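You operate a simulated robot arm through the tools that you are given. There is no shell and no other tool.

You run a simulated robot arm. Do the job below in one go: nothing can be reset, and whatever is moved stays where it is left.

JOB
Measure the raking lamp's light at 2 on the taped square.
Fine: swing the lamp to mark 2, dial at 2, switch on and leave it so; lay the black light meter on the square, read it and put it back on its stand.

It is judged by the outcome, as a careful person would: the job done as asked, and still so three seconds after it is handed in. It fails if anything else is knocked over, pushed out of place, dropped, spilled or broken.

ROBOT AND FRAMES
A 6-joint arm with a fingered hand, hanging from a carriage that runs on a gantry, over the field with the corners [40.2, 142.1], [-0.1, -0.3], [240.4, -68.5], [280.7, 73.9] (x, y) and turns from -344 to 344 degrees about z. Base frame: it is fixed where the carriage stands at the start and does not move with it; the origin is on the floor, on the carriage's upright axis, x ahead of it, y to its left, z up. Readings come in cm, degrees, newtons and seconds.
With the tool pointing down near the work surface it reaches from about 10 to 46 cm from the robot's upright axis, wherever it stands. Its first joint turns from -166.0 to 166.0 degrees. Places, roughly: black light meter [225, 50, 75]; raking lamp [280, 50, 80]; taped square on the lamp bench [250, 60, 80]; white lamp dial [280, 30, 80]; white lamp switch [280, 20, 80]. Payload 3.7 kg.
Tool frame: the origin (TCP) lies between the finger pads and is the grasp point; the fingertips stand 2.6 cm ahead of it; z points along the fingers, y is the line along which they close. The gripper opens to 15.6 cm. The gripper's body begins 7.3 cm behind the TCP. The gripper is a hand of 4 fingers: y runs from the thumb to the fingers, the wrist lies at [0, 0, -23.9] in the tool frame, and closing takes about 1.5 s.
Orientation is that of the tool frame in the base frame, as [roll, pitch, yaw] about the fixed x, y, z axes, in that order (R = Rz(yaw) Ry(pitch) Rx(roll)). With the fingers straight down and closing along the base's y, the tool's x points along the base's -x, its y along +y and its z along -z.

CONTROLS
- The arm moves only by the tool servo_tool. Its argument "targets" is a list of rows, each a list of 6 numbers: the shift along the tool's x, y, z in cm, then the turn, a rotation vector about the tool's x, y, z in degrees. In form: [[tx, ty, tz, rx, ry, rz], ...]. A call has 1 to 20 rows; each row shifts and turns the commanded pose from where the row before left it, along the tool's axes as they then stand. "fingers" is the closure in counts, from 0 (fully open) to 255 (shut), set as the call begins (left out, the last holds). A row lasts 0.2 s, in which the tool goes at most 5 cm and 8.6 degrees; a call with a longer step from one row to the next is refused whole, and so is a gripper value outside its range. Where a pose cannot be reached the arm comes as near as it can. A force on the tool above 40 N (or 10 N above the force at the start of the call, whichever is more), or a blocked arm, ends the call early, and 0.2 s more pass. The fingers move at their own pace (about 4.5 cm/s each) and stop on an object; they squeeze with about 34 N. The grip force told is the motor's: it shows also when the fingers shut on nothing. Time passes only in rows, and 0.2 s behind the last, so rows that do not move let the fingers close. The reply holds the time, the measured pose of the TCP, the force on the tool along the base axes, the opening and the grip force, in the units named above and with some noise, with the torque about the TCP (base axes, N m) and any sound that the robot's microphone picked up, and new pictures: "show" is both (left out), scene, wrist or none.
- Cameras (640 x 400 px; columns grow to the right, rows downward): "scene" is now at [27.25, 0.49, 174.26]; the picture's right is [0.10, -1.00, 0.00], its down [-0.81, -0.08, -0.58] and it looks along [0.58, 0.06, -0.81] (base axes); focal length 282 px, centre (320, 200). "wrist" rides on the gripper at [5.8, -5.8, -9.1] in the tool frame; the picture's right is [0.71, 0.71, 0.00], its down [-0.53, 0.53, -0.67] and it looks along [-0.47, 0.47, 0.74] (tool axes); focal length 265 px, centre (320, 200). There is no depth. A picture from a camera that has moved, and an enlarged one, comes with that camera's place and axes in the base frame and with its lens.
- move_column(by): slides the trunk up (or, below 0, down) by that many cm; the arm and the scene camera ride with it, the base frame stays. It gives what a move gives, with no picture.
- roll_base(legs): drives the robot by 1 to 6 legs, each [ahead, left, turn to the left] in cm, cm and degrees, along the robot's own axes; the way and the turn of a leg run together, so that a leg with both is an arc; at most 150 cm and 180 degrees a leg. The arm and the cameras ride along, it lands a little off, and it stops where it bumps. It keeps to its track: a leg is cut to what the track allows. It gives what a move gives, and a new picture of the scene camera.
- finger_targets(finger1, finger2, finger3, thumb_bend): sets how far each is bent, from 0 (flat) to 1 (curled in); at 0.3 the hand is open as for a grip, at 0.7 the pads meet at the TCP. One left out holds its place. A second passes; each finger stops where it meets its share of the squeeze, and holds until it gets a number again. A gripper value or a shape takes the hand back. It gives what a move gives, with no picture; readings hold the bend of each and the force on the fingers (four entries, about 0 where the hand has none), thumb and palm.
- set_grasp(shape): the hand has 4 fingers and takes this shape, open, in about a second: jaw (thumb against the fingers, like two jaws); tri (thumb and two fingers); tip (a fingertip pinch); poke (one finger out to press); point (the index stretched); flat (the hand flat); cup (the hand cupped); fist (a fist). The gripper value then closes the fingers along that shape, each until it touches; the sizes above hold for jaw. It gives what a move gives, with no picture.
- pan_tilt(pan, tilt): turns the head with the scene camera to pan (to the left, within 155 degrees either way) and tilt (down, from -29 to 69), counted from straight ahead of the robot. It gives what a move gives, and a new picture of the scene camera.
- enlarge(camera, box): a new picture of the part [left, top, right, bottom] of that camera's present view, enlarged. The clock stands still meanwhile.
- sign_off(): hands the job in; it is judged then, once.

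Nothing tells you exact positions but the pictures and the camera data. Unless the task says otherwise, let go and move clear before handing in.

The tools are called after "Call:" by a JSON object that holds its "name" and its "arguments". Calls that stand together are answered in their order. servo_tool: Moves the arm, as the interface text tells. Its arguments: {"type":"object","properties":{"targets":{"type":"array","items":{"type":"array","items":{"type":"number"}}},"fingers":{"type":"number"},"show":{"type":"string","enum":["both","scene","wrist","none"]}},"required":["targets"]} The other tools are called the same way: move_column (by) slides the trunk up or down; set_grasp (shape) gives the hand a shape; finger_targets (finger1, finger2, finger3, thumb_bend) moves the fingers one by one; roll_base (legs) drives the base; pan_tilt (pan, tilt) turns the head that bears the scene camera; enlarge (camera, box) takes an enlarged picture of a part of a camera's view; sign_off () hands the job in.

At the start:

```text
time: 0.0
eef_pos: [43.18, 5.09, 101.13]
tool_rot: [179.9, 0.0, 180.0]
force: [-0.5, -1.4, 0.2]
torque: [-0.01, -0.02, 0.01]
width: 15.6
grip_force: 0.1
shape: jaw
bend: [0.3, 0.3, 0.3, 0.3]
finger forces: [0.0, 0.0, 0.1, 0.0, 0.0, 0.0]
trunk travel left (down, up): [-57.5, 10.4]
robot x, y, heading: [-0.11, -0.08, 0.2]
head pan, tilt: [5.5, 54.2]
```

scene: 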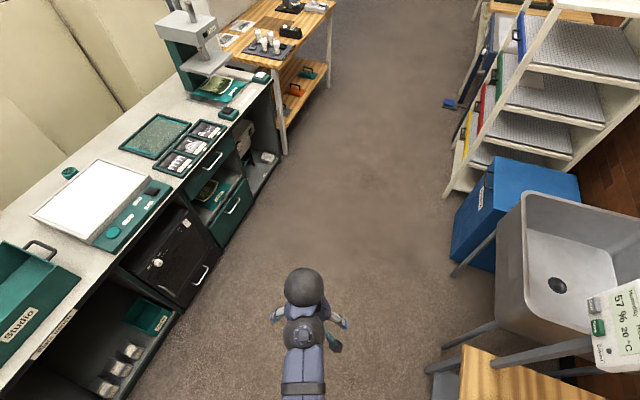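
wrist: 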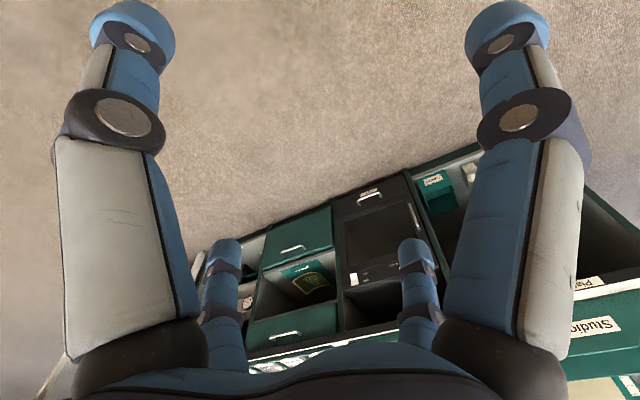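

I see a photo-studio room with a green workbench to the left and shelves to the right; the lamp bench should be far ahead, around x = 250–280. First I tilt the head up to look that way before driving.

Call:
{"name": "pan_tilt", "arguments": {"pan": 10, "tilt": 20}}

```text
time: 1.0
eef_pos: [43.28, 5.05, 101.1]
tool_rot: [-180.0, 0.0, 180.0]
force: [-0.4, 0.0, 0.1]
torque: [0.0, 0.01, 0.02]
width: 15.6
grip_force: 0.0
shape: jaw
bend: [0.3, 0.3, 0.3, 0.3]
finger forces: [0.0, 0.0, 0.0, 0.0, 0.1, 0.0]
trunk travel left (down, up): [-57.5, 10.4]
robot x, y, heading: [0.06, -0.04, -0.0]
head pan, tilt: [10.0, 20.0]
camera scene: at [29.16, 1.42, 179.36], right [0.17, -0.98, 0.0], down [-0.34, -0.06, -0.94], along [0.93, 0.16, -0.34], focal length 282 px, centre (320, 200)
```

scene: 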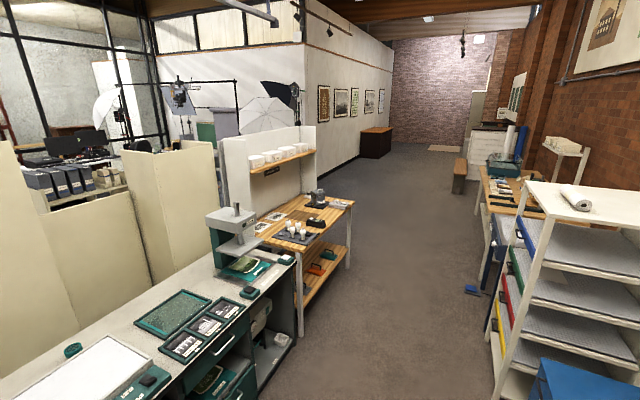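

The wooden bench ahead-left carries what looks like the lamp and meter. I enlarge that part before driving.

Call:
{"name": "enlarge", "arguments": {"camera": "scene", "box": [230, 120, 390, 300]}}

```text
2.22 times, centred on (310, 210) of scene
camera zoom: at [29.16, 1.42, 179.36], right [0.17, -0.98, 0.0], down [-0.34, -0.06, -0.94], along [0.93, 0.16, -0.34], focal length 626 px, centre (342, 178)
```

zoom: 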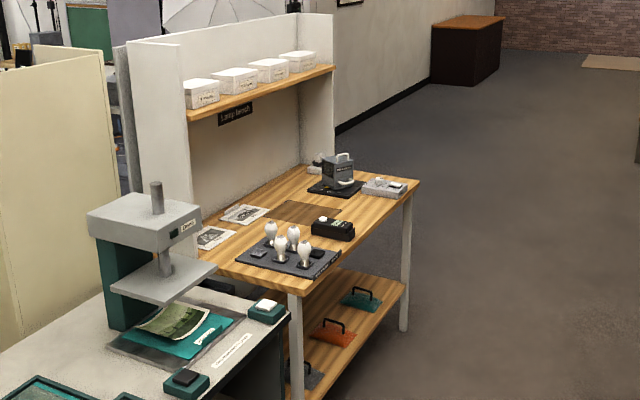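

The lamp bench stands ahead with its front edge running about 17° off base x, lamp at the right end, meter stand at the left front. The straight line ahead along y≈0 looks free, so I drive part-way and look again.

Call:
{"name": "roll_base", "arguments": {"legs": [[130, 0, 0]]}}

Call:
{"name": "pan_tilt", "arguments": {"pan": 20, "tilt": 35}}

```text
time: 7.5
eef_pos: [173.0, 6.46, 101.17]
tool_rot: [-180.0, 0.0, -179.1]
force: [0.2, -0.2, -0.4]
torque: [-0.03, 0.0, -0.01]
width: 15.57
grip_force: 0.0
shape: jaw
bend: [0.3, 0.3, 0.3, 0.3]
finger forces: [0.0, 0.0, 0.0, 0.0, 0.1, 0.0]
trunk travel left (down, up): [-57.5, 10.4]
robot x, y, heading: [129.75, 0.57, 0.8]
head pan, tilt: [10.0, 20.0]
camera scene: at [158.97, 2.7, 179.37], right [0.19, -0.98, 0.0], down [-0.34, -0.06, -0.94], along [0.92, 0.18, -0.34], focal length 282 px, centre (320, 200)
```

scene: 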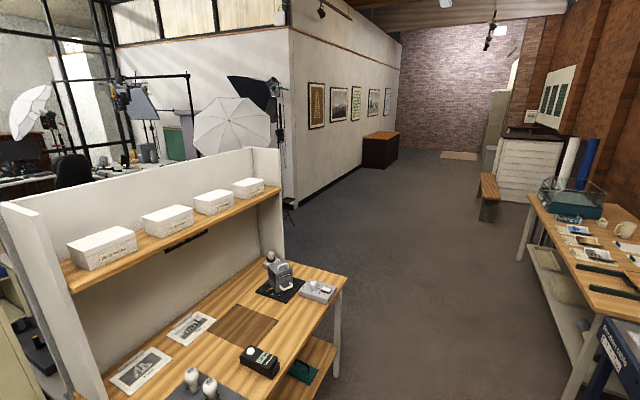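

```text
time: 8.3
eef_pos: [173.12, 6.47, 101.06]
tool_rot: [179.9, 0.0, -179.2]
force: [-0.6, 0.2, 1.0]
torque: [0.02, -0.02, -0.03]
width: 15.58
grip_force: 0.2
shape: jaw
bend: [0.3, 0.3, 0.3, 0.3]
finger forces: [0.0, 0.1, 0.0, 0.0, 0.0, 0.0]
trunk travel left (down, up): [-57.5, 10.4]
robot x, y, heading: [129.96, 0.97, 1.1]
head pan, tilt: [20.0, 35.0]
camera scene: at [158.06, 4.08, 176.99], right [0.35, -0.94, 0.0], down [-0.54, -0.2, -0.82], along [0.77, 0.29, -0.57], focal length 282 px, centre (320, 200)
```

scene: 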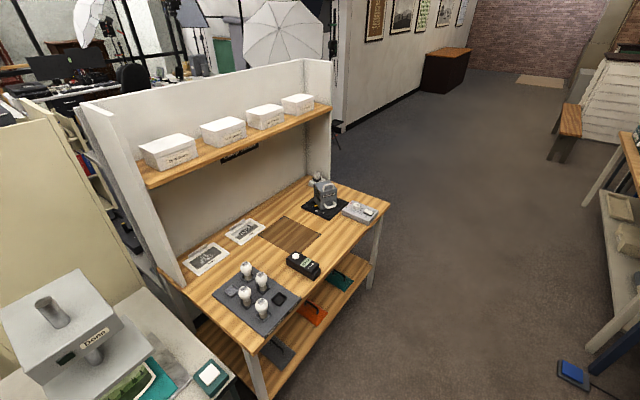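

Call:
{"name": "enlarge", "arguments": {"camera": "scene", "box": [200, 160, 400, 340]}}

```text
2.22 times, centred on (300, 250) of scene
camera zoom: at [158.06, 4.08, 176.99], right [0.35, -0.94, 0.0], down [-0.54, -0.2, -0.82], along [0.77, 0.29, -0.57], focal length 626 px, centre (364, 89)
```

zoom: 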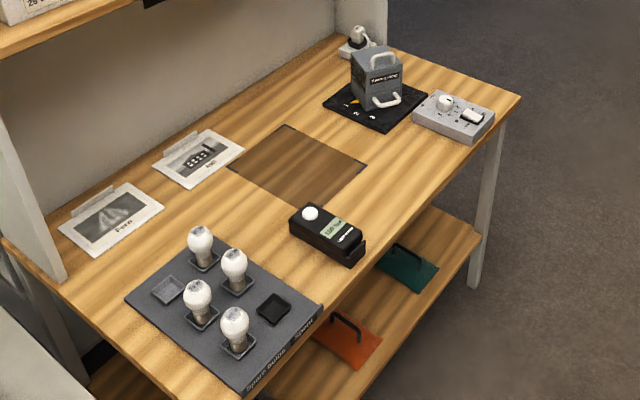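

The bench is clear now: meter on its stand at about (236, 41), taped square about (256, 58), lamp about (287, 49), dial/switch box about (286, 26). I drive on to stand in front of the bench and turn to face it, keeping the hand high and away from the lamp.

Call:
{"name": "roll_base", "arguments": {"legs": [[118, -18, 0], [0, 0, 73]]}}

Call:
{"name": "pan_tilt", "arguments": {"pan": 0, "tilt": 55}}

```text
time: 17.6
eef_pos: [255.66, 28.61, 100.93]
tool_rot: [180.0, 0.1, -105.0]
force: [0.2, -0.2, 0.4]
torque: [-0.02, -0.01, 0.03]
width: 15.6
grip_force: 0.1
shape: jaw
bend: [0.3, 0.3, 0.3, 0.3]
finger forces: [0.1, 0.0, 0.1, 0.0, 0.1, 0.0]
trunk travel left (down, up): [-57.5, 10.4]
robot x, y, heading: [249.19, -14.7, 74.9]
head pan, tilt: [20.0, 35.0]
camera scene: at [253.71, 13.36, 176.98], right [1.0, 0.09, 0.0], down [0.05, -0.57, -0.82], along [-0.07, 0.82, -0.57], focal length 282 px, centre (320, 200)
```

scene: 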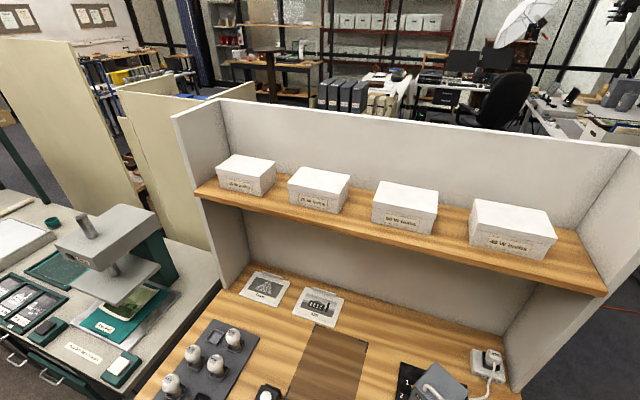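

```text
time: 18.4
eef_pos: [255.62, 28.62, 101.03]
tool_rot: [180.0, -0.1, -105.0]
force: [0.0, -0.4, 0.0]
torque: [0.0, 0.02, -0.01]
width: 15.6
grip_force: 0.1
shape: jaw
bend: [0.3, 0.3, 0.3, 0.3]
finger forces: [0.1, 0.0, 0.0, 0.0, 0.0, 0.0]
trunk travel left (down, up): [-57.5, 10.4]
robot x, y, heading: [249.5, -14.51, 75.1]
head pan, tilt: [0.0, 55.0]
camera scene: at [256.34, 11.56, 174.17], right [0.97, -0.26, 0.0], down [-0.21, -0.79, -0.57], along [0.15, 0.55, -0.82], focal length 282 px, centre (320, 200)
```

scene: 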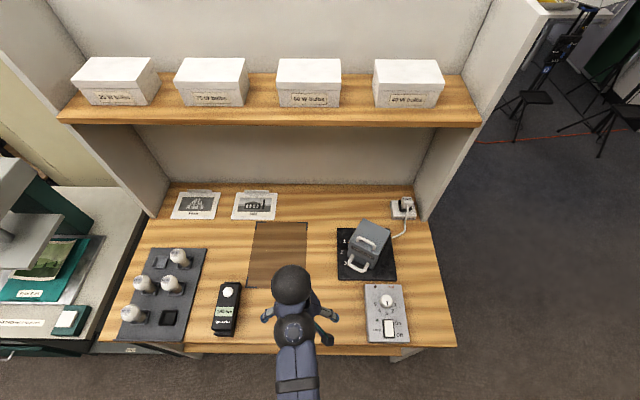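

I'm now facing the bench squarely. I enlarge the lamp, the control box and the meter to read their marks.

Call:
{"name": "enlarge", "arguments": {"camera": "scene", "box": [320, 180, 440, 255]}}

Call:
{"name": "enlarge", "arguments": {"camera": "scene", "box": [320, 200, 440, 360]}}

Call:
{"name": "enlarge", "arguments": {"camera": "scene", "box": [180, 260, 310, 360]}}

Call:
{"name": "enlarge", "arguments": {"camera": "scene", "box": [350, 270, 430, 350]}}

```text
5.33 times, centred on (380, 218) of scene
camera zoom: at [256.34, 11.56, 174.17], right [0.97, -0.26, 0.0], down [-0.21, -0.79, -0.57], along [0.15, 0.55, -0.82], focal length 1502 px, centre (0, 107)
```

zoom: 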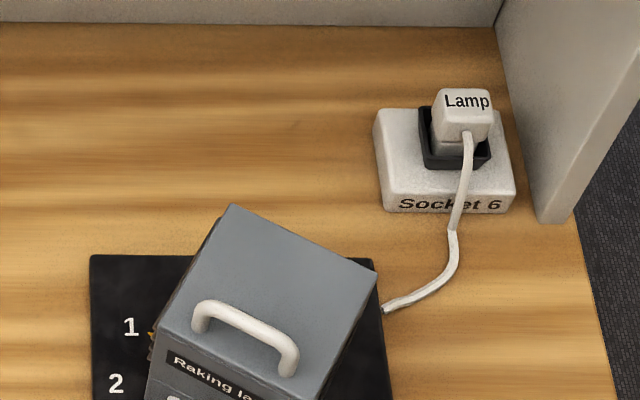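

```text
2.50 times, centred on (380, 280) of scene
camera zoom: at [256.34, 11.56, 174.17], right [0.97, -0.26, 0.0], down [-0.21, -0.79, -0.57], along [0.15, 0.55, -0.82], focal length 704 px, centre (170, 0)
```

zoom: 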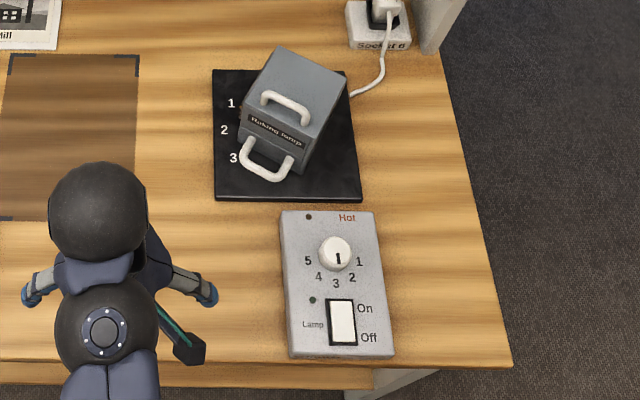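

```text
4.00 times, centred on (245, 310) of scene
camera zoom: at [256.34, 11.56, 174.17], right [0.97, -0.26, 0.0], down [-0.21, -0.79, -0.57], along [0.15, 0.55, -0.82], focal length 1127 px, centre (620, -240)
```

zoom: 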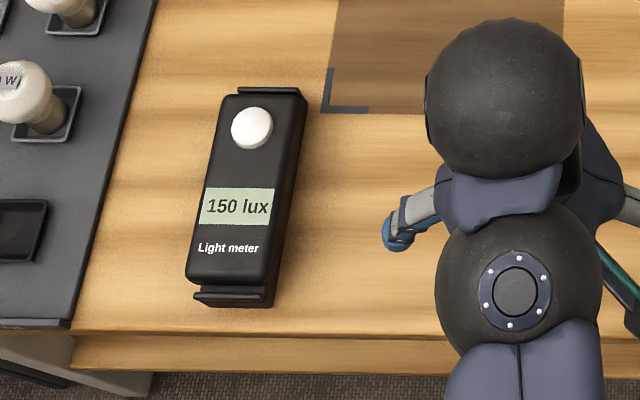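

```text
5.00 times, centred on (390, 310) of scene
camera zoom: at [256.34, 11.56, 174.17], right [0.97, -0.26, 0.0], down [-0.21, -0.79, -0.57], along [0.15, 0.55, -0.82], focal length 1408 px, centre (-30, -350)
```

zoom: 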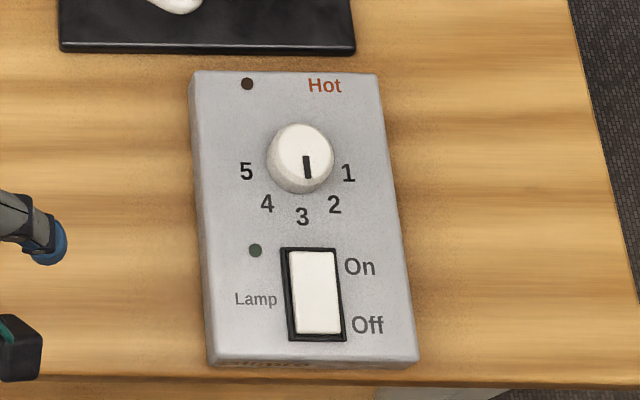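

The dial points at 3 and the rocker is off; the meter shows 150 lux on its stand. I look closer at the lamp and its pointer.

Call:
{"name": "enlarge", "arguments": {"camera": "scene", "box": [330, 210, 410, 290]}}

Call:
{"name": "enlarge", "arguments": {"camera": "wrist", "box": [0, 0, 640, 400]}}

```text
5.00 times, centred on (370, 250) of scene
camera zoom: at [256.34, 11.56, 174.17], right [0.97, -0.26, 0.0], down [-0.21, -0.79, -0.57], along [0.15, 0.55, -0.82], focal length 1408 px, centre (70, -50)
```

zoom: 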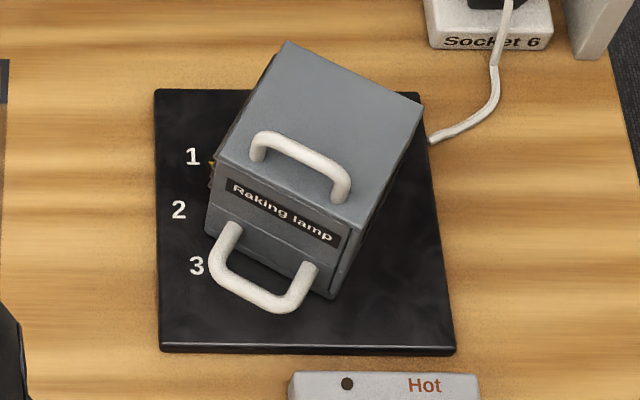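

```text
1.00 times, centred on (320, 200) of wrist (not enlarged: the box is as wide or as high as the picture)
camera zoom: at [259.71, 21.43, 110.28], right [-0.87, -0.5, 0.0], down [-0.37, 0.64, 0.67], along [-0.33, 0.58, -0.74], focal length 265 px, centre (320, 200)
```

zoom: 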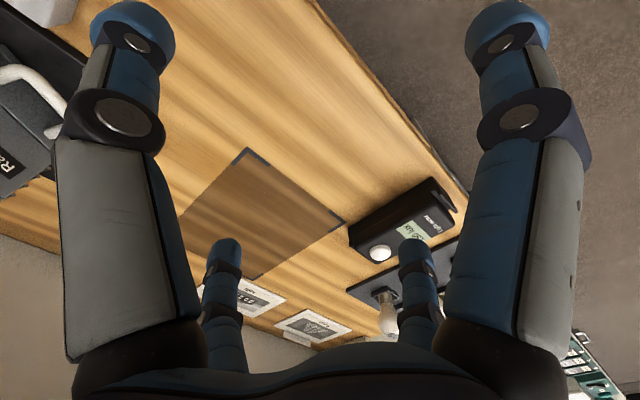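

The lamp points at mark 1 (yellow pointer), so it must swing counter-clockwise to mark 2. From two views the bench top is at z≈80. Before touching anything I check how the hand's fingers lie in different shapes, up here in free air.

Call:
{"name": "finger_targets", "arguments": {"finger1": 0.7}}

Call:
{"name": "servo_tool", "arguments": {"targets": [[0, 0, 0, 0, 0, 0]]}}

```text
time: 19.4
eef_pos: [255.72, 28.58, 101.1]
tool_rot: [179.9, -0.1, -105.1]
force: [0.4, -1.1, 1.4]
torque: [-0.03, 0.01, 0.02]
width: 7.15
grip_force: 0.0
shape: fingers
bend: [0.7, 0.3, 0.3, 0.3]
finger forces: [0.1, 0.0, 0.0, 0.0, 0.0, 0.0]
trunk travel left (down, up): [-57.5, 10.4]
robot x, y, heading: [248.99, -14.12, 75.1]
head pan, tilt: [0.0, 55.0]
```

```text
time: 19.8
eef_pos: [255.79, 28.47, 101.07]
tool_rot: [180.0, 0.1, -105.0]
force: [0.1, -0.1, 0.6]
torque: [0.02, 0.01, 0.02]
width: 7.13
grip_force: 0.0
shape: fingers
bend: [0.7, 0.3, 0.3, 0.3]
finger forces: [0.0, 0.1, 0.1, 0.0, 0.0, 0.1]
trunk travel left (down, up): [-57.5, 10.4]
robot x, y, heading: [248.91, -14.58, 75.1]
head pan, tilt: [0.0, 55.0]
camera scene: at [256.34, 11.55, 174.16], right [0.97, -0.26, 0.0], down [-0.21, -0.79, -0.57], along [0.15, 0.55, -0.82], focal length 282 px, centre (320, 200)
camera wrist: at [259.71, 21.44, 110.28], right [-0.87, -0.5, 0.0], down [-0.37, 0.64, 0.67], along [-0.33, 0.58, -0.74], focal length 265 px, centre (320, 200)
```

scene: 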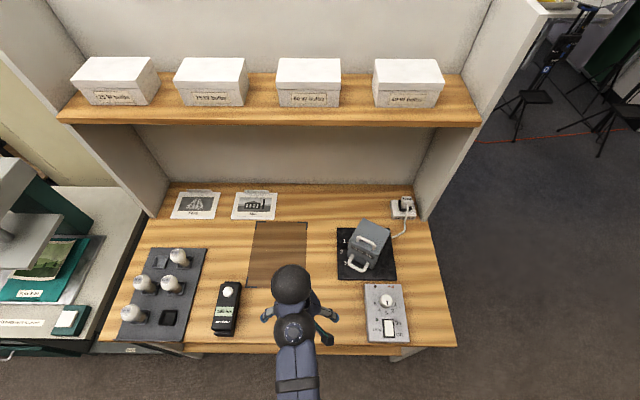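
wrist: 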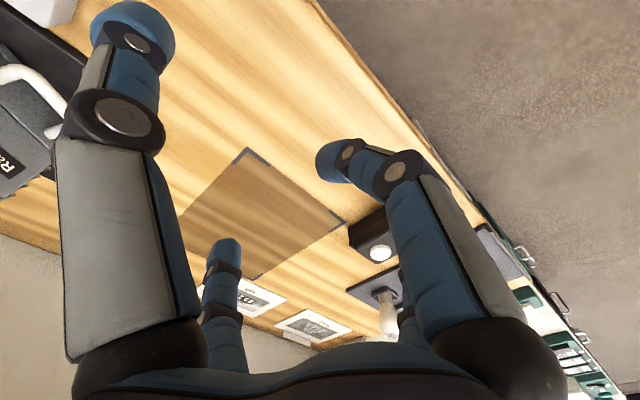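

Call:
{"name": "finger_targets", "arguments": {"finger1": 0.0, "finger2": 0.7, "finger3": 0.0, "thumb_bend": 0.7}}

Call:
{"name": "servo_tool", "arguments": {"targets": [[0, 0, 0, 0, 0, 0]], "show": "wrist"}}

```text
time: 20.8
eef_pos: [255.62, 28.63, 101.11]
tool_rot: [180.0, 0.0, -105.1]
force: [-0.6, 0.1, 0.7]
torque: [-0.03, -0.02, -0.03]
width: 10.18
grip_force: 0.0
shape: fingers
bend: [0.01, 0.7, 0.01, 0.7]
finger forces: [0.0, 0.0, 0.1, 0.0, 0.0, 0.0]
trunk travel left (down, up): [-57.5, 10.4]
robot x, y, heading: [249.38, -14.33, 74.8]
head pan, tilt: [0.0, 55.0]
```

```text
time: 21.2
eef_pos: [255.72, 28.64, 101.13]
tool_rot: [179.9, 0.1, -105.0]
force: [0.7, -0.4, -0.3]
torque: [-0.02, 0.0, 0.02]
width: 10.16
grip_force: 0.1
shape: fingers
bend: [0.01, 0.7, 0.01, 0.7]
finger forces: [0.0, 0.1, 0.1, 0.1, 0.0, 0.0]
trunk travel left (down, up): [-57.5, 10.4]
robot x, y, heading: [249.63, -14.45, 74.8]
head pan, tilt: [0.0, 55.0]
camera wrist: at [259.71, 21.44, 110.28], right [-0.87, -0.5, 0.0], down [-0.37, 0.64, 0.67], along [-0.33, 0.58, -0.74], focal length 265 px, centre (320, 200)
```

wrist: 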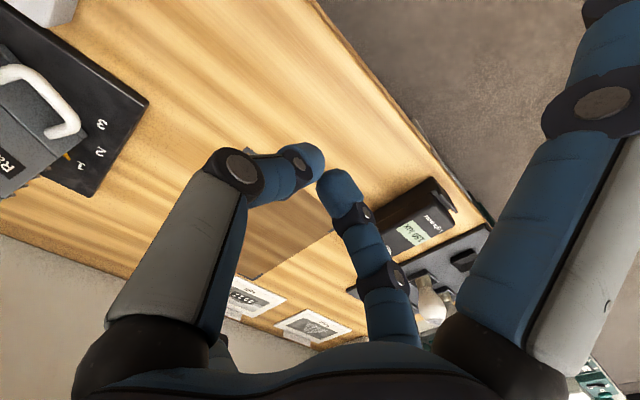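

Thumb (−y) and finger 2 (+y) pinch at the TCP, fingers 1 and 3 sit at ±x, so this is a radial four-finger hand. I look at the poke shape next, which I may use for the handle and the rocker.

Call:
{"name": "set_grasp", "arguments": {"shape": "poke"}}

Call:
{"name": "servo_tool", "arguments": {"targets": [[0, 0, 0, 0, 0, 0]], "show": "wrist"}}

Call:
{"name": "set_grasp", "arguments": {"shape": "tip"}}

Call:
{"name": "servo_tool", "arguments": {"targets": [[0, 0, 0, 0, 0, 0]], "show": "wrist"}}

```text
time: 22.1
eef_pos: [255.73, 28.52, 101.09]
tool_rot: [179.9, 0.1, -105.0]
force: [0.4, -0.1, -0.5]
torque: [-0.01, -0.01, 0.0]
width: 0.0
grip_force: 0.0
shape: poke
bend: [1.0, 1.0, 1.0, 0.91]
finger forces: [0.0, 0.1, 0.0, 0.0, 0.0, 0.0]
trunk travel left (down, up): [-57.5, 10.4]
robot x, y, heading: [249.35, -14.63, 75.1]
head pan, tilt: [0.0, 55.0]
```

```text
time: 22.5
eef_pos: [255.69, 28.65, 101.15]
tool_rot: [-179.9, 0.0, -105.0]
force: [-0.5, -0.6, 0.5]
torque: [0.03, 0.02, -0.01]
width: 0.0
grip_force: 0.0
shape: poke
bend: [1.0, 1.0, 1.0, 0.91]
finger forces: [0.0, 0.1, 0.0, 0.0, 0.1, 0.0]
trunk travel left (down, up): [-57.5, 10.4]
robot x, y, heading: [249.23, -14.4, 75.0]
head pan, tilt: [0.0, 55.0]
camera wrist: at [259.71, 21.44, 110.28], right [-0.87, -0.5, 0.0], down [-0.37, 0.64, 0.67], along [-0.33, 0.58, -0.74], focal length 265 px, centre (320, 200)
```

wrist: 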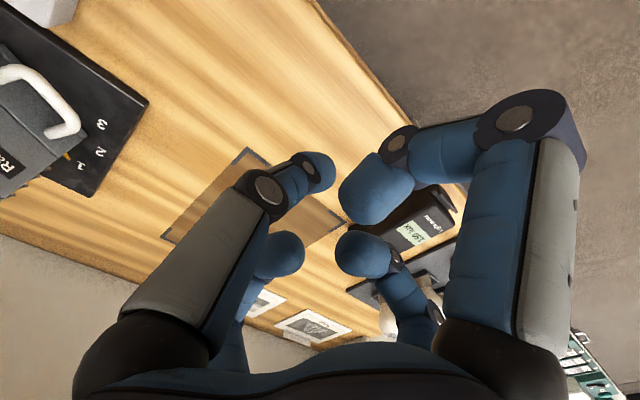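

```text
time: 23.4
eef_pos: [255.64, 28.55, 101.05]
tool_rot: [179.9, 0.0, -105.0]
force: [0.3, 0.8, 0.2]
torque: [-0.03, 0.01, -0.03]
width: 15.6
grip_force: 0.1
shape: tip
bend: [0.12, 0.3, 0.12, 0.3]
finger forces: [0.0, 0.1, 0.1, 0.0, 0.1, 0.0]
trunk travel left (down, up): [-57.5, 10.4]
robot x, y, heading: [249.5, -14.25, 75.0]
head pan, tilt: [0.0, 55.0]
```

```text
time: 23.8
eef_pos: [255.62, 28.64, 101.13]
tool_rot: [180.0, -0.1, -105.0]
force: [-0.3, 0.4, 0.4]
torque: [0.02, -0.04, 0.02]
width: 15.58
grip_force: 0.1
shape: tip
bend: [0.12, 0.3, 0.12, 0.3]
finger forces: [0.0, 0.1, 0.0, 0.0, 0.0, 0.0]
trunk travel left (down, up): [-57.5, 10.4]
robot x, y, heading: [249.25, -14.48, 74.9]
head pan, tilt: [0.0, 55.0]
camera wrist: at [259.71, 21.44, 110.28], right [-0.87, -0.5, 0.0], down [-0.37, 0.64, 0.67], along [-0.33, 0.58, -0.74], focal length 265 px, centre (320, 200)
```

wrist: 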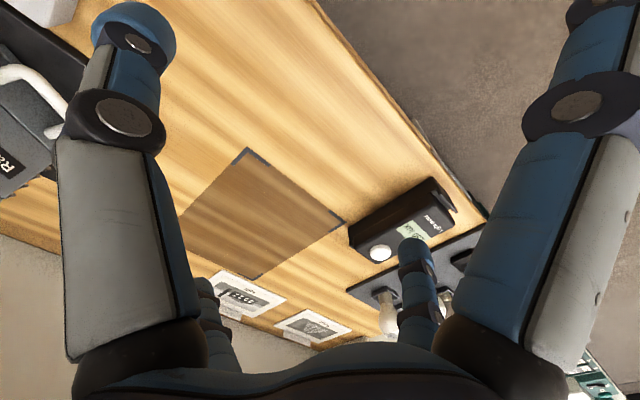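

The "tip" shape pinches with thumb and finger 2 only, keeping the others clear – good for the meter. From the picture the lamp turns about (282.8, 48.2) with marks 30° apart; its front handle is about 8.5 cm out. I draw the arm back and drive closer to the bench.

Call:
{"name": "servo_tool", "arguments": {"targets": [[4, 0, 0, 0, 0, 0], [4, 0, 0, 0, 0, 0], [4, 0, 0, 0, 0, 0], [4, 0, 0, 0, 0, 0], [4, 0, 0, 0, 0, 0]], "show": "none"}}

Call:
{"name": "roll_base", "arguments": {"legs": [[34, 0, 0]]}}

Call:
{"name": "pan_tilt", "arguments": {"pan": -20, "tilt": 69}}

```text
time: 25.0
eef_pos: [250.7, 9.33, 101.03]
tool_rot: [180.0, 0.1, -104.9]
force: [-0.2, 0.4, 0.1]
torque: [0.0, -0.02, 0.03]
width: 15.59
grip_force: 0.0
shape: tip
bend: [0.12, 0.3, 0.12, 0.3]
finger forces: [0.0, 0.1, 0.1, 0.0, 0.0, 0.0]
trunk travel left (down, up): [-57.5, 10.4]
robot x, y, heading: [249.28, -14.61, 75.1]
head pan, tilt: [0.0, 55.0]
```

```text
time: 27.2
eef_pos: [259.13, 41.84, 101.0]
tool_rot: [179.9, 0.2, -105.0]
force: [-0.1, -0.7, 0.5]
torque: [-0.02, 0.02, -0.02]
width: 15.58
grip_force: 0.1
shape: tip
bend: [0.12, 0.3, 0.12, 0.3]
finger forces: [0.1, 0.0, 0.0, 0.0, 0.1, 0.1]
trunk travel left (down, up): [-57.5, 10.4]
robot x, y, heading: [257.73, 18.0, 74.9]
head pan, tilt: [0.0, 55.0]
camera scene: at [265.03, 44.07, 174.16], right [0.97, -0.26, 0.0], down [-0.21, -0.79, -0.57], along [0.15, 0.55, -0.82], focal length 282 px, centre (320, 200)
```

scene: 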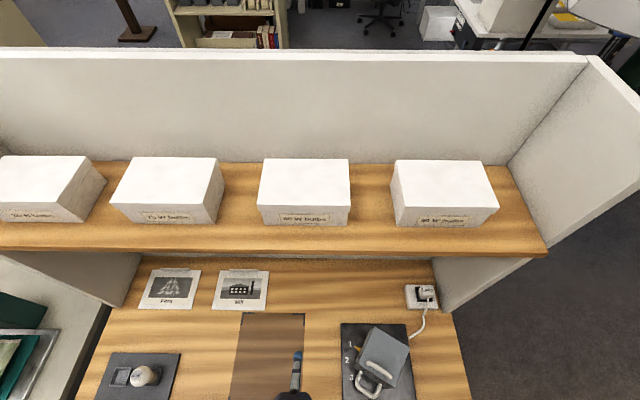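

```text
time: 28.0
eef_pos: [259.18, 41.9, 100.95]
tool_rot: [-180.0, 0.1, -104.9]
force: [0.6, 0.3, 0.3]
torque: [-0.01, -0.02, -0.02]
width: 15.57
grip_force: 0.1
shape: tip
bend: [0.12, 0.3, 0.12, 0.3]
finger forces: [0.0, 0.0, 0.0, 0.0, 0.0, 0.0]
trunk travel left (down, up): [-57.5, 10.4]
robot x, y, heading: [257.95, 18.15, 75.0]
head pan, tilt: [-20.0, 68.8]
camera scene: at [266.37, 41.69, 172.62], right [0.82, -0.57, 0.0], down [-0.53, -0.76, -0.36], along [0.21, 0.3, -0.93], focal length 282 px, centre (320, 200)
```

scene: 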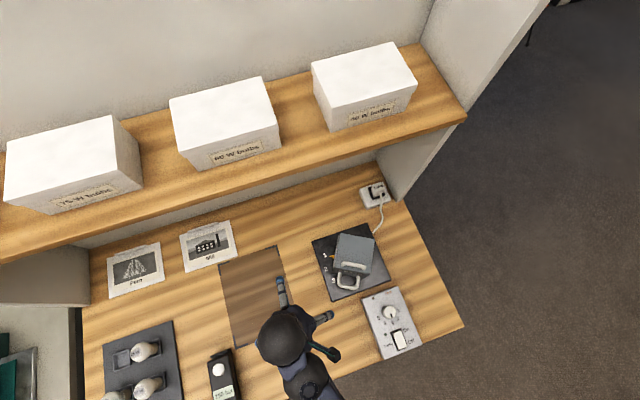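

Now I have a steep view over lamp and control box. I enlarge both.

Call:
{"name": "enlarge", "arguments": {"camera": "scene", "box": [290, 210, 430, 300]}}

Call:
{"name": "enlarge", "arguments": {"camera": "scene", "box": [340, 270, 450, 370]}}

Call:
{"name": "enlarge", "arguments": {"camera": "wrist", "box": [0, 0, 639, 399]}}

```text
4.44 times, centred on (360, 255) of scene
camera zoom: at [266.37, 41.69, 172.62], right [0.82, -0.57, 0.0], down [-0.53, -0.76, -0.36], along [0.21, 0.3, -0.93], focal length 1252 px, centre (142, -44)
```

zoom: 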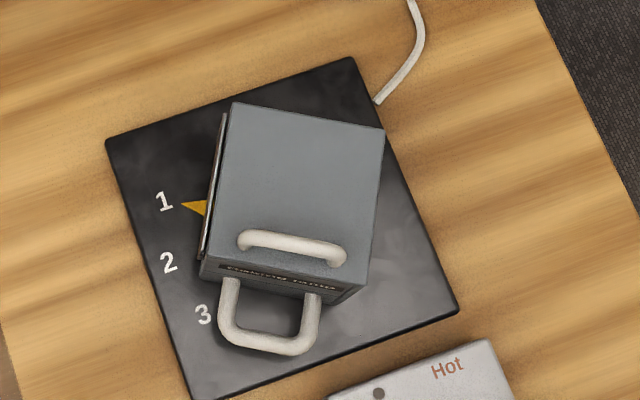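

```text
4.00 times, centred on (395, 320) of scene
camera zoom: at [266.37, 41.69, 172.62], right [0.82, -0.57, 0.0], down [-0.53, -0.76, -0.36], along [0.21, 0.3, -0.93], focal length 1127 px, centre (20, -280)
```

zoom: 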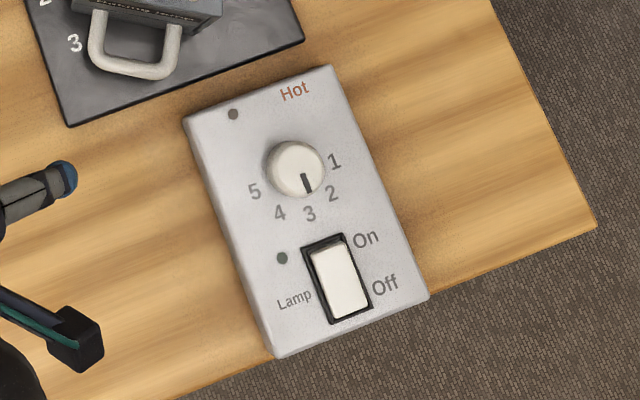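

```text
1.00 times, centred on (320, 200) of wrist (not enlarged: the box is as wide or as high as the picture)
camera zoom: at [263.27, 34.68, 110.21], right [-0.87, -0.5, 0.0], down [-0.37, 0.64, 0.67], along [-0.33, 0.58, -0.74], focal length 266 px, centre (320, 200)
```

zoom: 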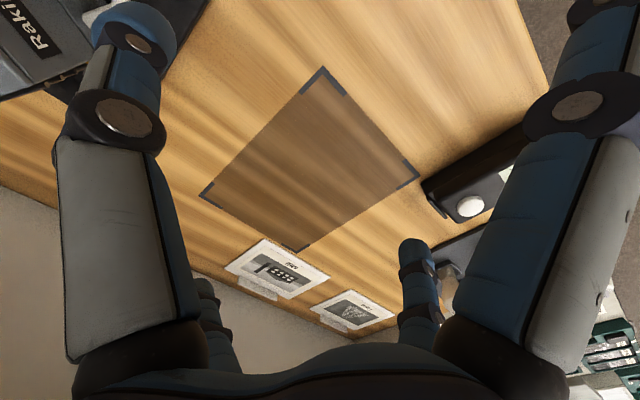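

The lamp's top handle is a clean target: bar at about (280.4, 45.8, 95.5), lamp axis (282.9, 48.1), top of housing z≈93. I'll go above that handle, turn the hand to close across the bar, and check with the wrist camera.

Call:
{"name": "servo_tool", "arguments": {"targets": [[-1.85, -3.9, -0.8, 0, 0, 0], [-1.85, -3.9, -0.8, 0, 0, 0], [-1.85, -3.9, -0.8, 0, 0, 0], [-1.85, -3.9, -0.8, 0, 0, 0], [-1.85, -3.9, -0.8, 0, 0, 0], [0, 0, 0, 0, 0, -8.55], [0, 0, 0, 0, 0, -8.55], [0, 0, 0, 0, 0, -8.55], [0, 0, 0, 0, 0, -8.55], [0, 0, 0, 0, 0, -8.55], [0, 0, 0, 0, 0, -8.55], [0, 0, 0, 0, 0, -8.55]]}}

```text
time: 30.6
eef_pos: [280.58, 45.94, 102.35]
tool_rot: [-179.8, -0.3, -45.3]
force: [0.6, 0.2, -0.1]
torque: [0.01, -0.01, 0.0]
width: 15.57
grip_force: 0.0
shape: tip
bend: [0.12, 0.3, 0.12, 0.3]
finger forces: [0.0, 0.0, 0.1, 0.0, 0.0, 0.0]
out of reach, approached as far as the arm can: row 1, 2, 3, 4
trunk travel left (down, up): [-57.5, 10.4]
robot x, y, heading: [257.86, 18.15, 75.3]
head pan, tilt: [-20.0, 68.8]
camera scene: at [266.37, 41.69, 172.62], right [0.82, -0.57, 0.0], down [-0.53, -0.76, -0.36], along [0.21, 0.3, -0.93], focal length 282 px, centre (320, 200)
camera wrist: at [288.57, 45.92, 111.51], right [0.0, -1.0, 0.0], down [-0.75, 0.01, 0.66], along [-0.66, 0.0, -0.75], focal length 265 px, centre (320, 200)
```

scene: 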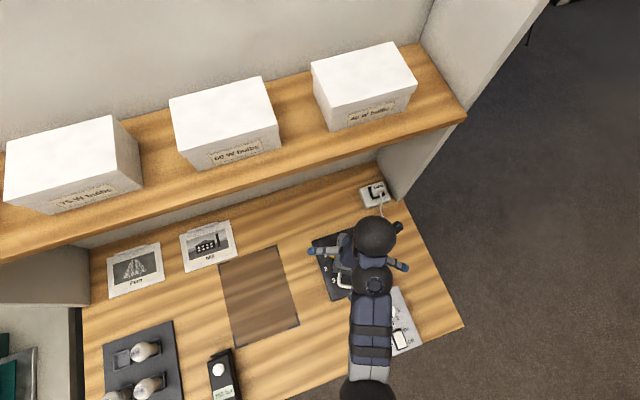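
wrist: 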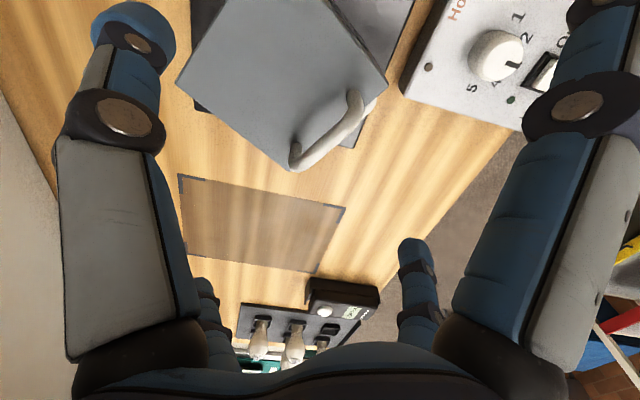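

Call:
{"name": "enlarge", "arguments": {"camera": "wrist", "box": [160, 0, 480, 200]}}

```text
2.00 times, centred on (320, 100) of wrist
camera zoom: at [288.57, 45.92, 111.51], right [0.0, -1.0, 0.0], down [-0.75, 0.01, 0.66], along [-0.66, 0.0, -0.75], focal length 531 px, centre (320, 400)
```

zoom: 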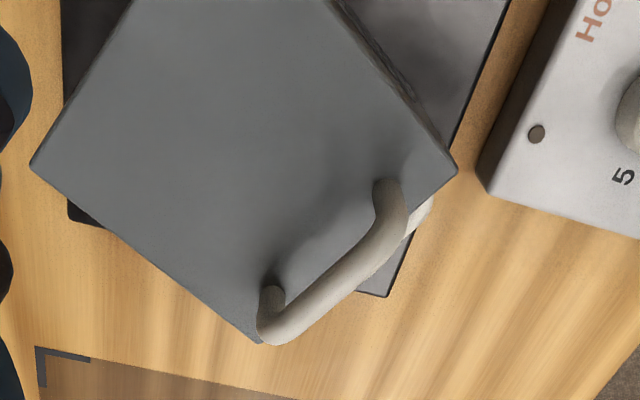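

The wrist view puts the handle bar centre at about (279.8, 45.7) and the lamp axis at (282.5, 48.4); the housing stands exactly at mark 1. I shift slightly and lower to just above the bar.

Call:
{"name": "servo_tool", "arguments": {"targets": [[-0.2, 0.37, 1.5, 0, 0, 0], [-0.2, 0.37, 1.5, 0, 0, 0], [0, 0, 1.4, 0, 0, 0], [0, 0, 0, 0, 0, 0]]}}

Call:
{"name": "enlarge", "arguments": {"camera": "wrist", "box": [160, 0, 480, 200]}}

```text
time: 31.6
eef_pos: [279.71, 45.64, 97.91]
tool_rot: [-179.9, -0.1, -45.1]
force: [-0.7, 0.4, -0.3]
torque: [-0.01, 0.02, -0.03]
width: 15.6
grip_force: 0.0
shape: tip
bend: [0.12, 0.3, 0.12, 0.3]
finger forces: [0.0, 0.0, 0.0, 0.0, 0.0, 0.0]
trunk travel left (down, up): [-57.5, 10.4]
robot x, y, heading: [257.89, 18.15, 75.0]
head pan, tilt: [-20.0, 68.8]
camera scene: at [266.37, 41.69, 172.62], right [0.82, -0.57, 0.0], down [-0.53, -0.76, -0.36], along [0.21, 0.3, -0.93], focal length 282 px, centre (320, 200)
camera wrist: at [287.83, 45.61, 107.05], right [0.0, -1.0, 0.0], down [-0.75, 0.0, 0.67], along [-0.67, 0.0, -0.75], focal length 265 px, centre (320, 200)
```

scene: 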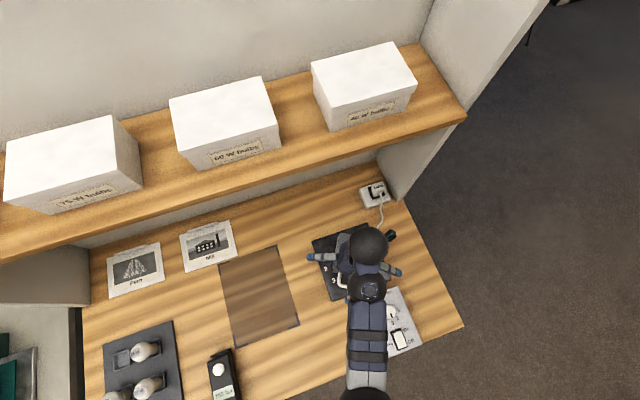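
wrist: 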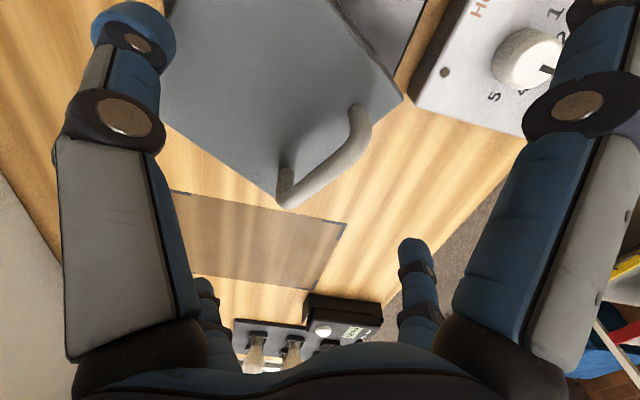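

```text
2.00 times, centred on (320, 100) of wrist
camera zoom: at [287.83, 45.61, 107.05], right [0.0, -1.0, 0.0], down [-0.75, 0.0, 0.67], along [-0.67, 0.0, -0.75], focal length 531 px, centre (320, 400)
```

zoom: 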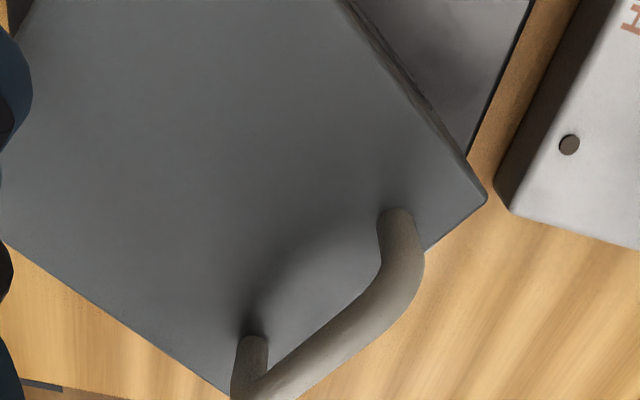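

The bar is centred under the TCP. I lower to grip height and close thumb and finger 2 in small, gentle steps.

Call:
{"name": "servo_tool", "arguments": {"targets": [[0, 0, 0.7, 0, 0, 0], [0, 0, 0.6, 0, 0, 0], [0, 0, 0, 0, 0, 0]], "show": "none"}}

Call:
{"name": "finger_targets", "arguments": {"finger2": 0.6, "thumb_bend": 0.6}}

Call:
{"name": "servo_tool", "arguments": {"targets": [[0, 0, 0, 0, 0, 0]], "show": "wrist"}}

```text
time: 32.4
eef_pos: [279.7, 45.74, 96.69]
tool_rot: [-180.0, -0.1, -45.2]
force: [-0.1, 0.3, -0.1]
torque: [0.02, -0.02, -0.01]
width: 15.63
grip_force: 0.0
shape: tip
bend: [0.12, 0.3, 0.12, 0.3]
finger forces: [0.0, 0.1, 0.0, 0.1, 0.0, 0.0]
trunk travel left (down, up): [-57.5, 10.4]
robot x, y, heading: [258.07, 18.05, 74.9]
head pan, tilt: [-20.0, 68.8]
```

```text
time: 33.4
eef_pos: [280.2, 46.05, 96.93]
tool_rot: [-179.5, -0.1, -45.2]
force: [4.8, 4.9, 33.5]
torque: [1.09, -1.06, -0.01]
width: 10.69
grip_force: 17.0
shape: fingers
bend: [0.12, 0.6, 0.12, 0.59]
finger forces: [0.1, 0.0, 0.0, 0.0, 33.8, 0.1]
trunk travel left (down, up): [-57.5, 10.4]
robot x, y, heading: [257.59, 17.9, 74.9]
head pan, tilt: [-20.0, 68.8]
```

```text
time: 33.8
eef_pos: [280.13, 46.08, 97.13]
tool_rot: [-179.4, 0.0, -45.2]
force: [6.1, 5.9, 34.9]
torque: [1.12, -1.11, 0.01]
width: 10.66
grip_force: 17.0
shape: fingers
bend: [0.12, 0.6, 0.12, 0.6]
finger forces: [0.0, 0.0, 0.0, 0.1, 34.6, 0.0]
trunk travel left (down, up): [-57.5, 10.4]
robot x, y, heading: [258.33, 17.98, 75.3]
head pan, tilt: [-20.0, 68.8]
camera wrist: at [288.17, 45.94, 106.24], right [0.0, -1.0, -0.01], down [-0.75, 0.0, 0.66], along [-0.66, 0.01, -0.75], focal length 265 px, centre (320, 200)
```

wrist: 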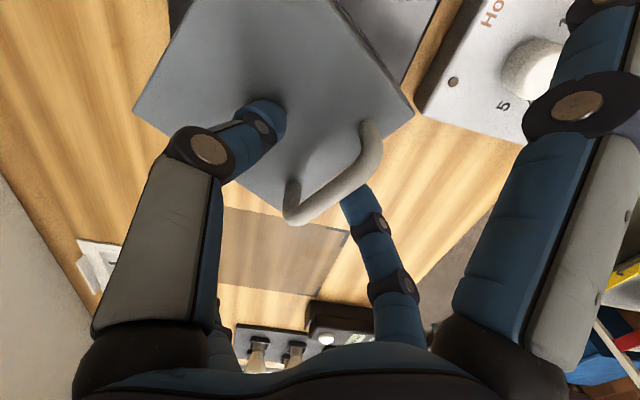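

The thumb tip dips lower while curling and is pressing on the housing top; I raise the hand a little right away to take that load off.

Call:
{"name": "servo_tool", "arguments": {"targets": [[0, 0, -0.5, 0, 0, 0], [0, 0, -0.6, 0, 0, 0], [0, 0, -0.6, 0, 0, 0], [0, 0, 0, 0, 0, 0]]}}

```text
time: 34.8
eef_pos: [279.69, 45.53, 98.33]
tool_rot: [-180.0, -0.3, -45.2]
force: [0.2, -0.5, 0.4]
torque: [-0.02, -0.01, -0.01]
width: 10.48
grip_force: 0.1
shape: fingers
bend: [0.12, 0.6, 0.12, 0.6]
finger forces: [0.0, 0.1, 0.1, 0.0, 0.0, 0.0]
trunk travel left (down, up): [-57.5, 10.4]
robot x, y, heading: [257.89, 17.7, 74.8]
head pan, tilt: [-20.0, 68.8]
camera scene: at [266.37, 41.69, 172.61], right [0.82, -0.57, 0.0], down [-0.53, -0.76, -0.36], along [0.21, 0.3, -0.93], focal length 282 px, centre (320, 200)
camera wrist: at [287.82, 45.58, 107.48], right [0.0, -1.0, 0.0], down [-0.75, 0.0, 0.67], along [-0.67, 0.0, -0.75], focal length 265 px, centre (320, 200)
```

scene: 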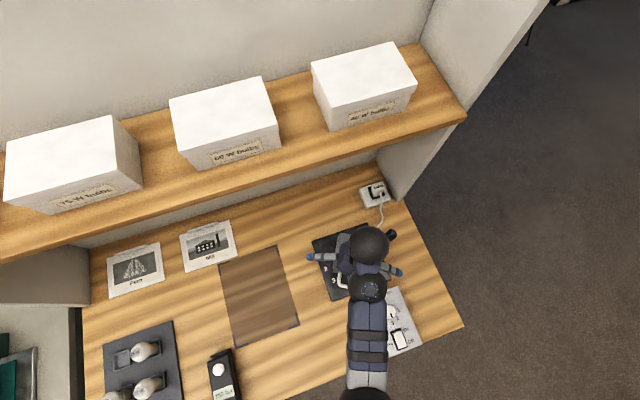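
wrist: 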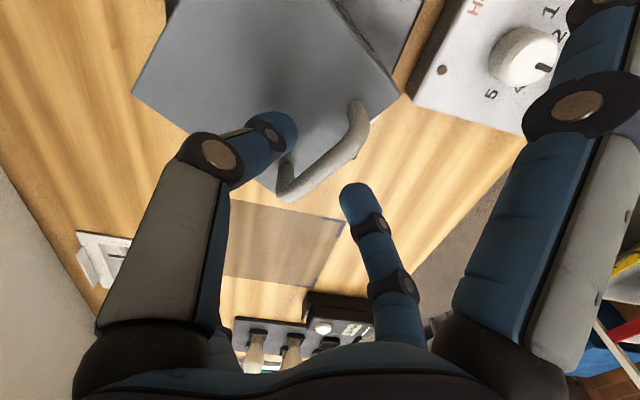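

Call:
{"name": "servo_tool", "arguments": {"targets": [[0, 0, 0.5, 0, 0, 0], [0, 0, 0, 0, 0, 0]], "show": "none"}}

Call:
{"name": "finger_targets", "arguments": {"finger2": 0.64, "thumb_bend": 0.64}}

Call:
{"name": "enlarge", "arguments": {"camera": "wrist", "box": [200, 60, 440, 260]}}

```text
time: 35.4
eef_pos: [279.77, 45.64, 97.79]
tool_rot: [-179.9, -0.2, -45.2]
force: [-0.8, -0.5, 0.2]
torque: [-0.03, 0.0, 0.04]
width: 10.49
grip_force: 0.1
shape: fingers
bend: [0.12, 0.6, 0.12, 0.6]
finger forces: [0.0, 0.1, 0.0, 0.0, 0.0, 0.0]
trunk travel left (down, up): [-57.5, 10.4]
robot x, y, heading: [257.69, 17.88, 75.0]
head pan, tilt: [-20.0, 68.8]
```

```text
time: 36.4
eef_pos: [279.66, 45.57, 97.83]
tool_rot: [-180.0, -0.3, -45.1]
force: [0.4, 0.7, 0.6]
torque: [0.01, 0.0, -0.02]
width: 10.27
grip_force: 0.1
shape: fingers
bend: [0.12, 0.64, 0.12, 0.64]
finger forces: [0.0, 0.0, 0.0, 0.1, 0.1, 0.0]
trunk travel left (down, up): [-57.5, 10.4]
robot x, y, heading: [257.76, 17.79, 75.1]
head pan, tilt: [-20.0, 68.8]
```

```text
2.00 times, centred on (320, 160) of wrist
camera zoom: at [287.86, 45.56, 107.0], right [0.0, -1.0, 0.0], down [-0.75, 0.0, 0.67], along [-0.67, 0.0, -0.75], focal length 531 px, centre (320, 280)
```

zoom: 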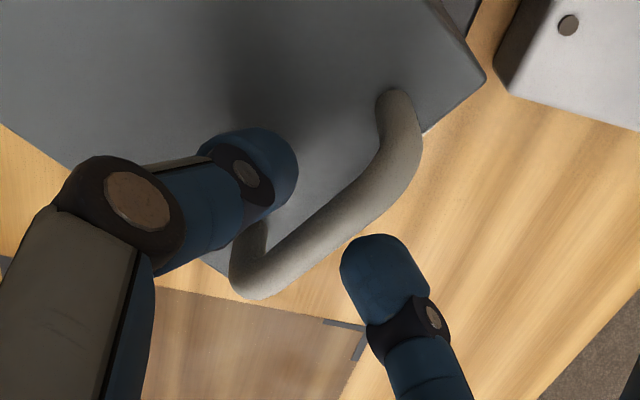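

Call:
{"name": "finger_targets", "arguments": {"finger2": 0.66, "thumb_bend": 0.655}}

Call:
{"name": "enlarge", "arguments": {"camera": "wrist", "box": [200, 60, 440, 260]}}

```text
time: 37.4
eef_pos: [279.72, 45.7, 97.75]
tool_rot: [-179.9, -0.2, -45.2]
force: [1.0, 0.3, -1.4]
torque: [0.01, -0.01, 0.0]
width: 10.25
grip_force: 0.0
shape: fingers
bend: [0.12, 0.66, 0.12, 0.65]
finger forces: [0.0, 0.1, 0.1, 0.0, 0.1, 0.1]
trunk travel left (down, up): [-57.5, 10.4]
robot x, y, heading: [257.92, 17.98, 75.0]
head pan, tilt: [-20.0, 68.8]
```

```text
2.00 times, centred on (320, 160) of wrist
camera zoom: at [287.86, 45.57, 107.0], right [0.0, -1.0, 0.0], down [-0.75, 0.0, 0.67], along [-0.67, 0.0, -0.75], focal length 531 px, centre (320, 280)
```

zoom: 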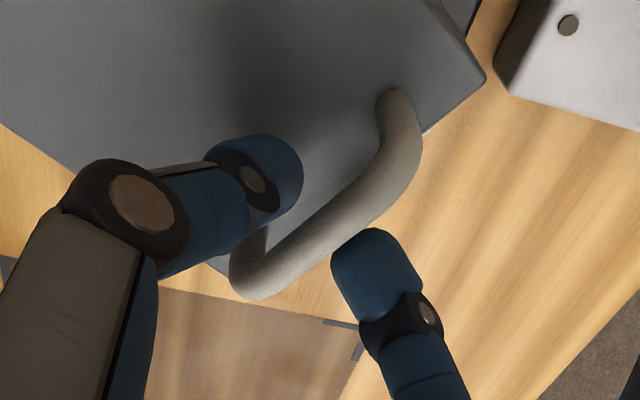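

Call:
{"name": "finger_targets", "arguments": {"finger2": 0.68, "thumb_bend": 0.675}}

Call:
{"name": "enlarge", "arguments": {"camera": "wrist", "box": [200, 60, 440, 260]}}

```text
time: 38.4
eef_pos: [279.79, 45.72, 97.82]
tool_rot: [-179.9, -0.1, -45.2]
force: [0.0, 1.4, 0.8]
torque: [-0.03, 0.03, -0.01]
width: 10.19
grip_force: 0.0
shape: fingers
bend: [0.12, 0.68, 0.12, 0.67]
finger forces: [0.1, 0.0, 0.0, 0.0, 0.0, 0.0]
trunk travel left (down, up): [-57.5, 10.4]
robot x, y, heading: [258.18, 17.7, 74.9]
head pan, tilt: [-20.0, 68.8]
```

```text
2.00 times, centred on (320, 160) of wrist
camera zoom: at [287.86, 45.56, 107.0], right [0.0, -1.0, 0.0], down [-0.75, 0.0, 0.67], along [-0.67, 0.0, -0.75], focal length 531 px, centre (320, 280)
```

zoom: 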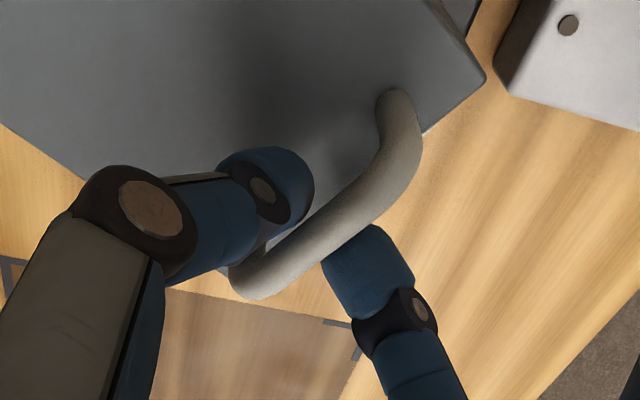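

Call:
{"name": "finger_targets", "arguments": {"finger2": 0.69, "thumb_bend": 0.695}}

Call:
{"name": "finger_targets", "arguments": {"finger2": 0.7, "thumb_bend": 0.705}}

Call:
{"name": "enlarge", "arguments": {"camera": "wrist", "box": [200, 60, 440, 260]}}

```text
time: 39.4
eef_pos: [279.85, 45.64, 97.76]
tool_rot: [-179.9, -0.1, -45.1]
force: [0.7, 1.0, -0.8]
torque: [0.02, 0.04, -0.02]
width: 10.16
grip_force: 0.9
shape: fingers
bend: [0.12, 0.69, 0.12, 0.68]
finger forces: [0.0, 0.0, 0.1, 0.1, 1.3, 0.0]
trunk travel left (down, up): [-57.5, 10.4]
robot x, y, heading: [258.33, 18.01, 74.9]
head pan, tilt: [-20.0, 68.8]
```

```text
time: 40.4
eef_pos: [279.79, 45.64, 97.83]
tool_rot: [-179.9, -0.2, -45.3]
force: [1.7, 1.1, -0.6]
torque: [0.02, -0.02, 0.02]
width: 10.17
grip_force: 0.7
shape: fingers
bend: [0.12, 0.7, 0.12, 0.69]
finger forces: [0.1, 0.0, 0.1, 0.1, 2.3, 0.1]
trunk travel left (down, up): [-57.5, 10.4]
robot x, y, heading: [257.67, 17.99, 75.1]
head pan, tilt: [-20.0, 68.8]
```

```text
2.00 times, centred on (320, 160) of wrist
camera zoom: at [287.88, 45.59, 107.01], right [0.0, -1.0, 0.0], down [-0.75, 0.0, 0.67], along [-0.67, 0.0, -0.75], focal length 531 px, centre (320, 280)
```

zoom: 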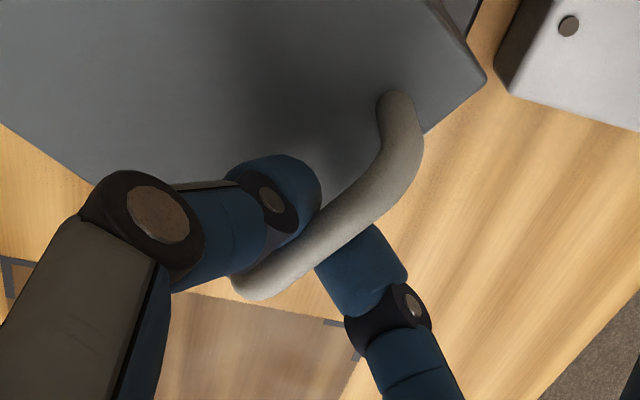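

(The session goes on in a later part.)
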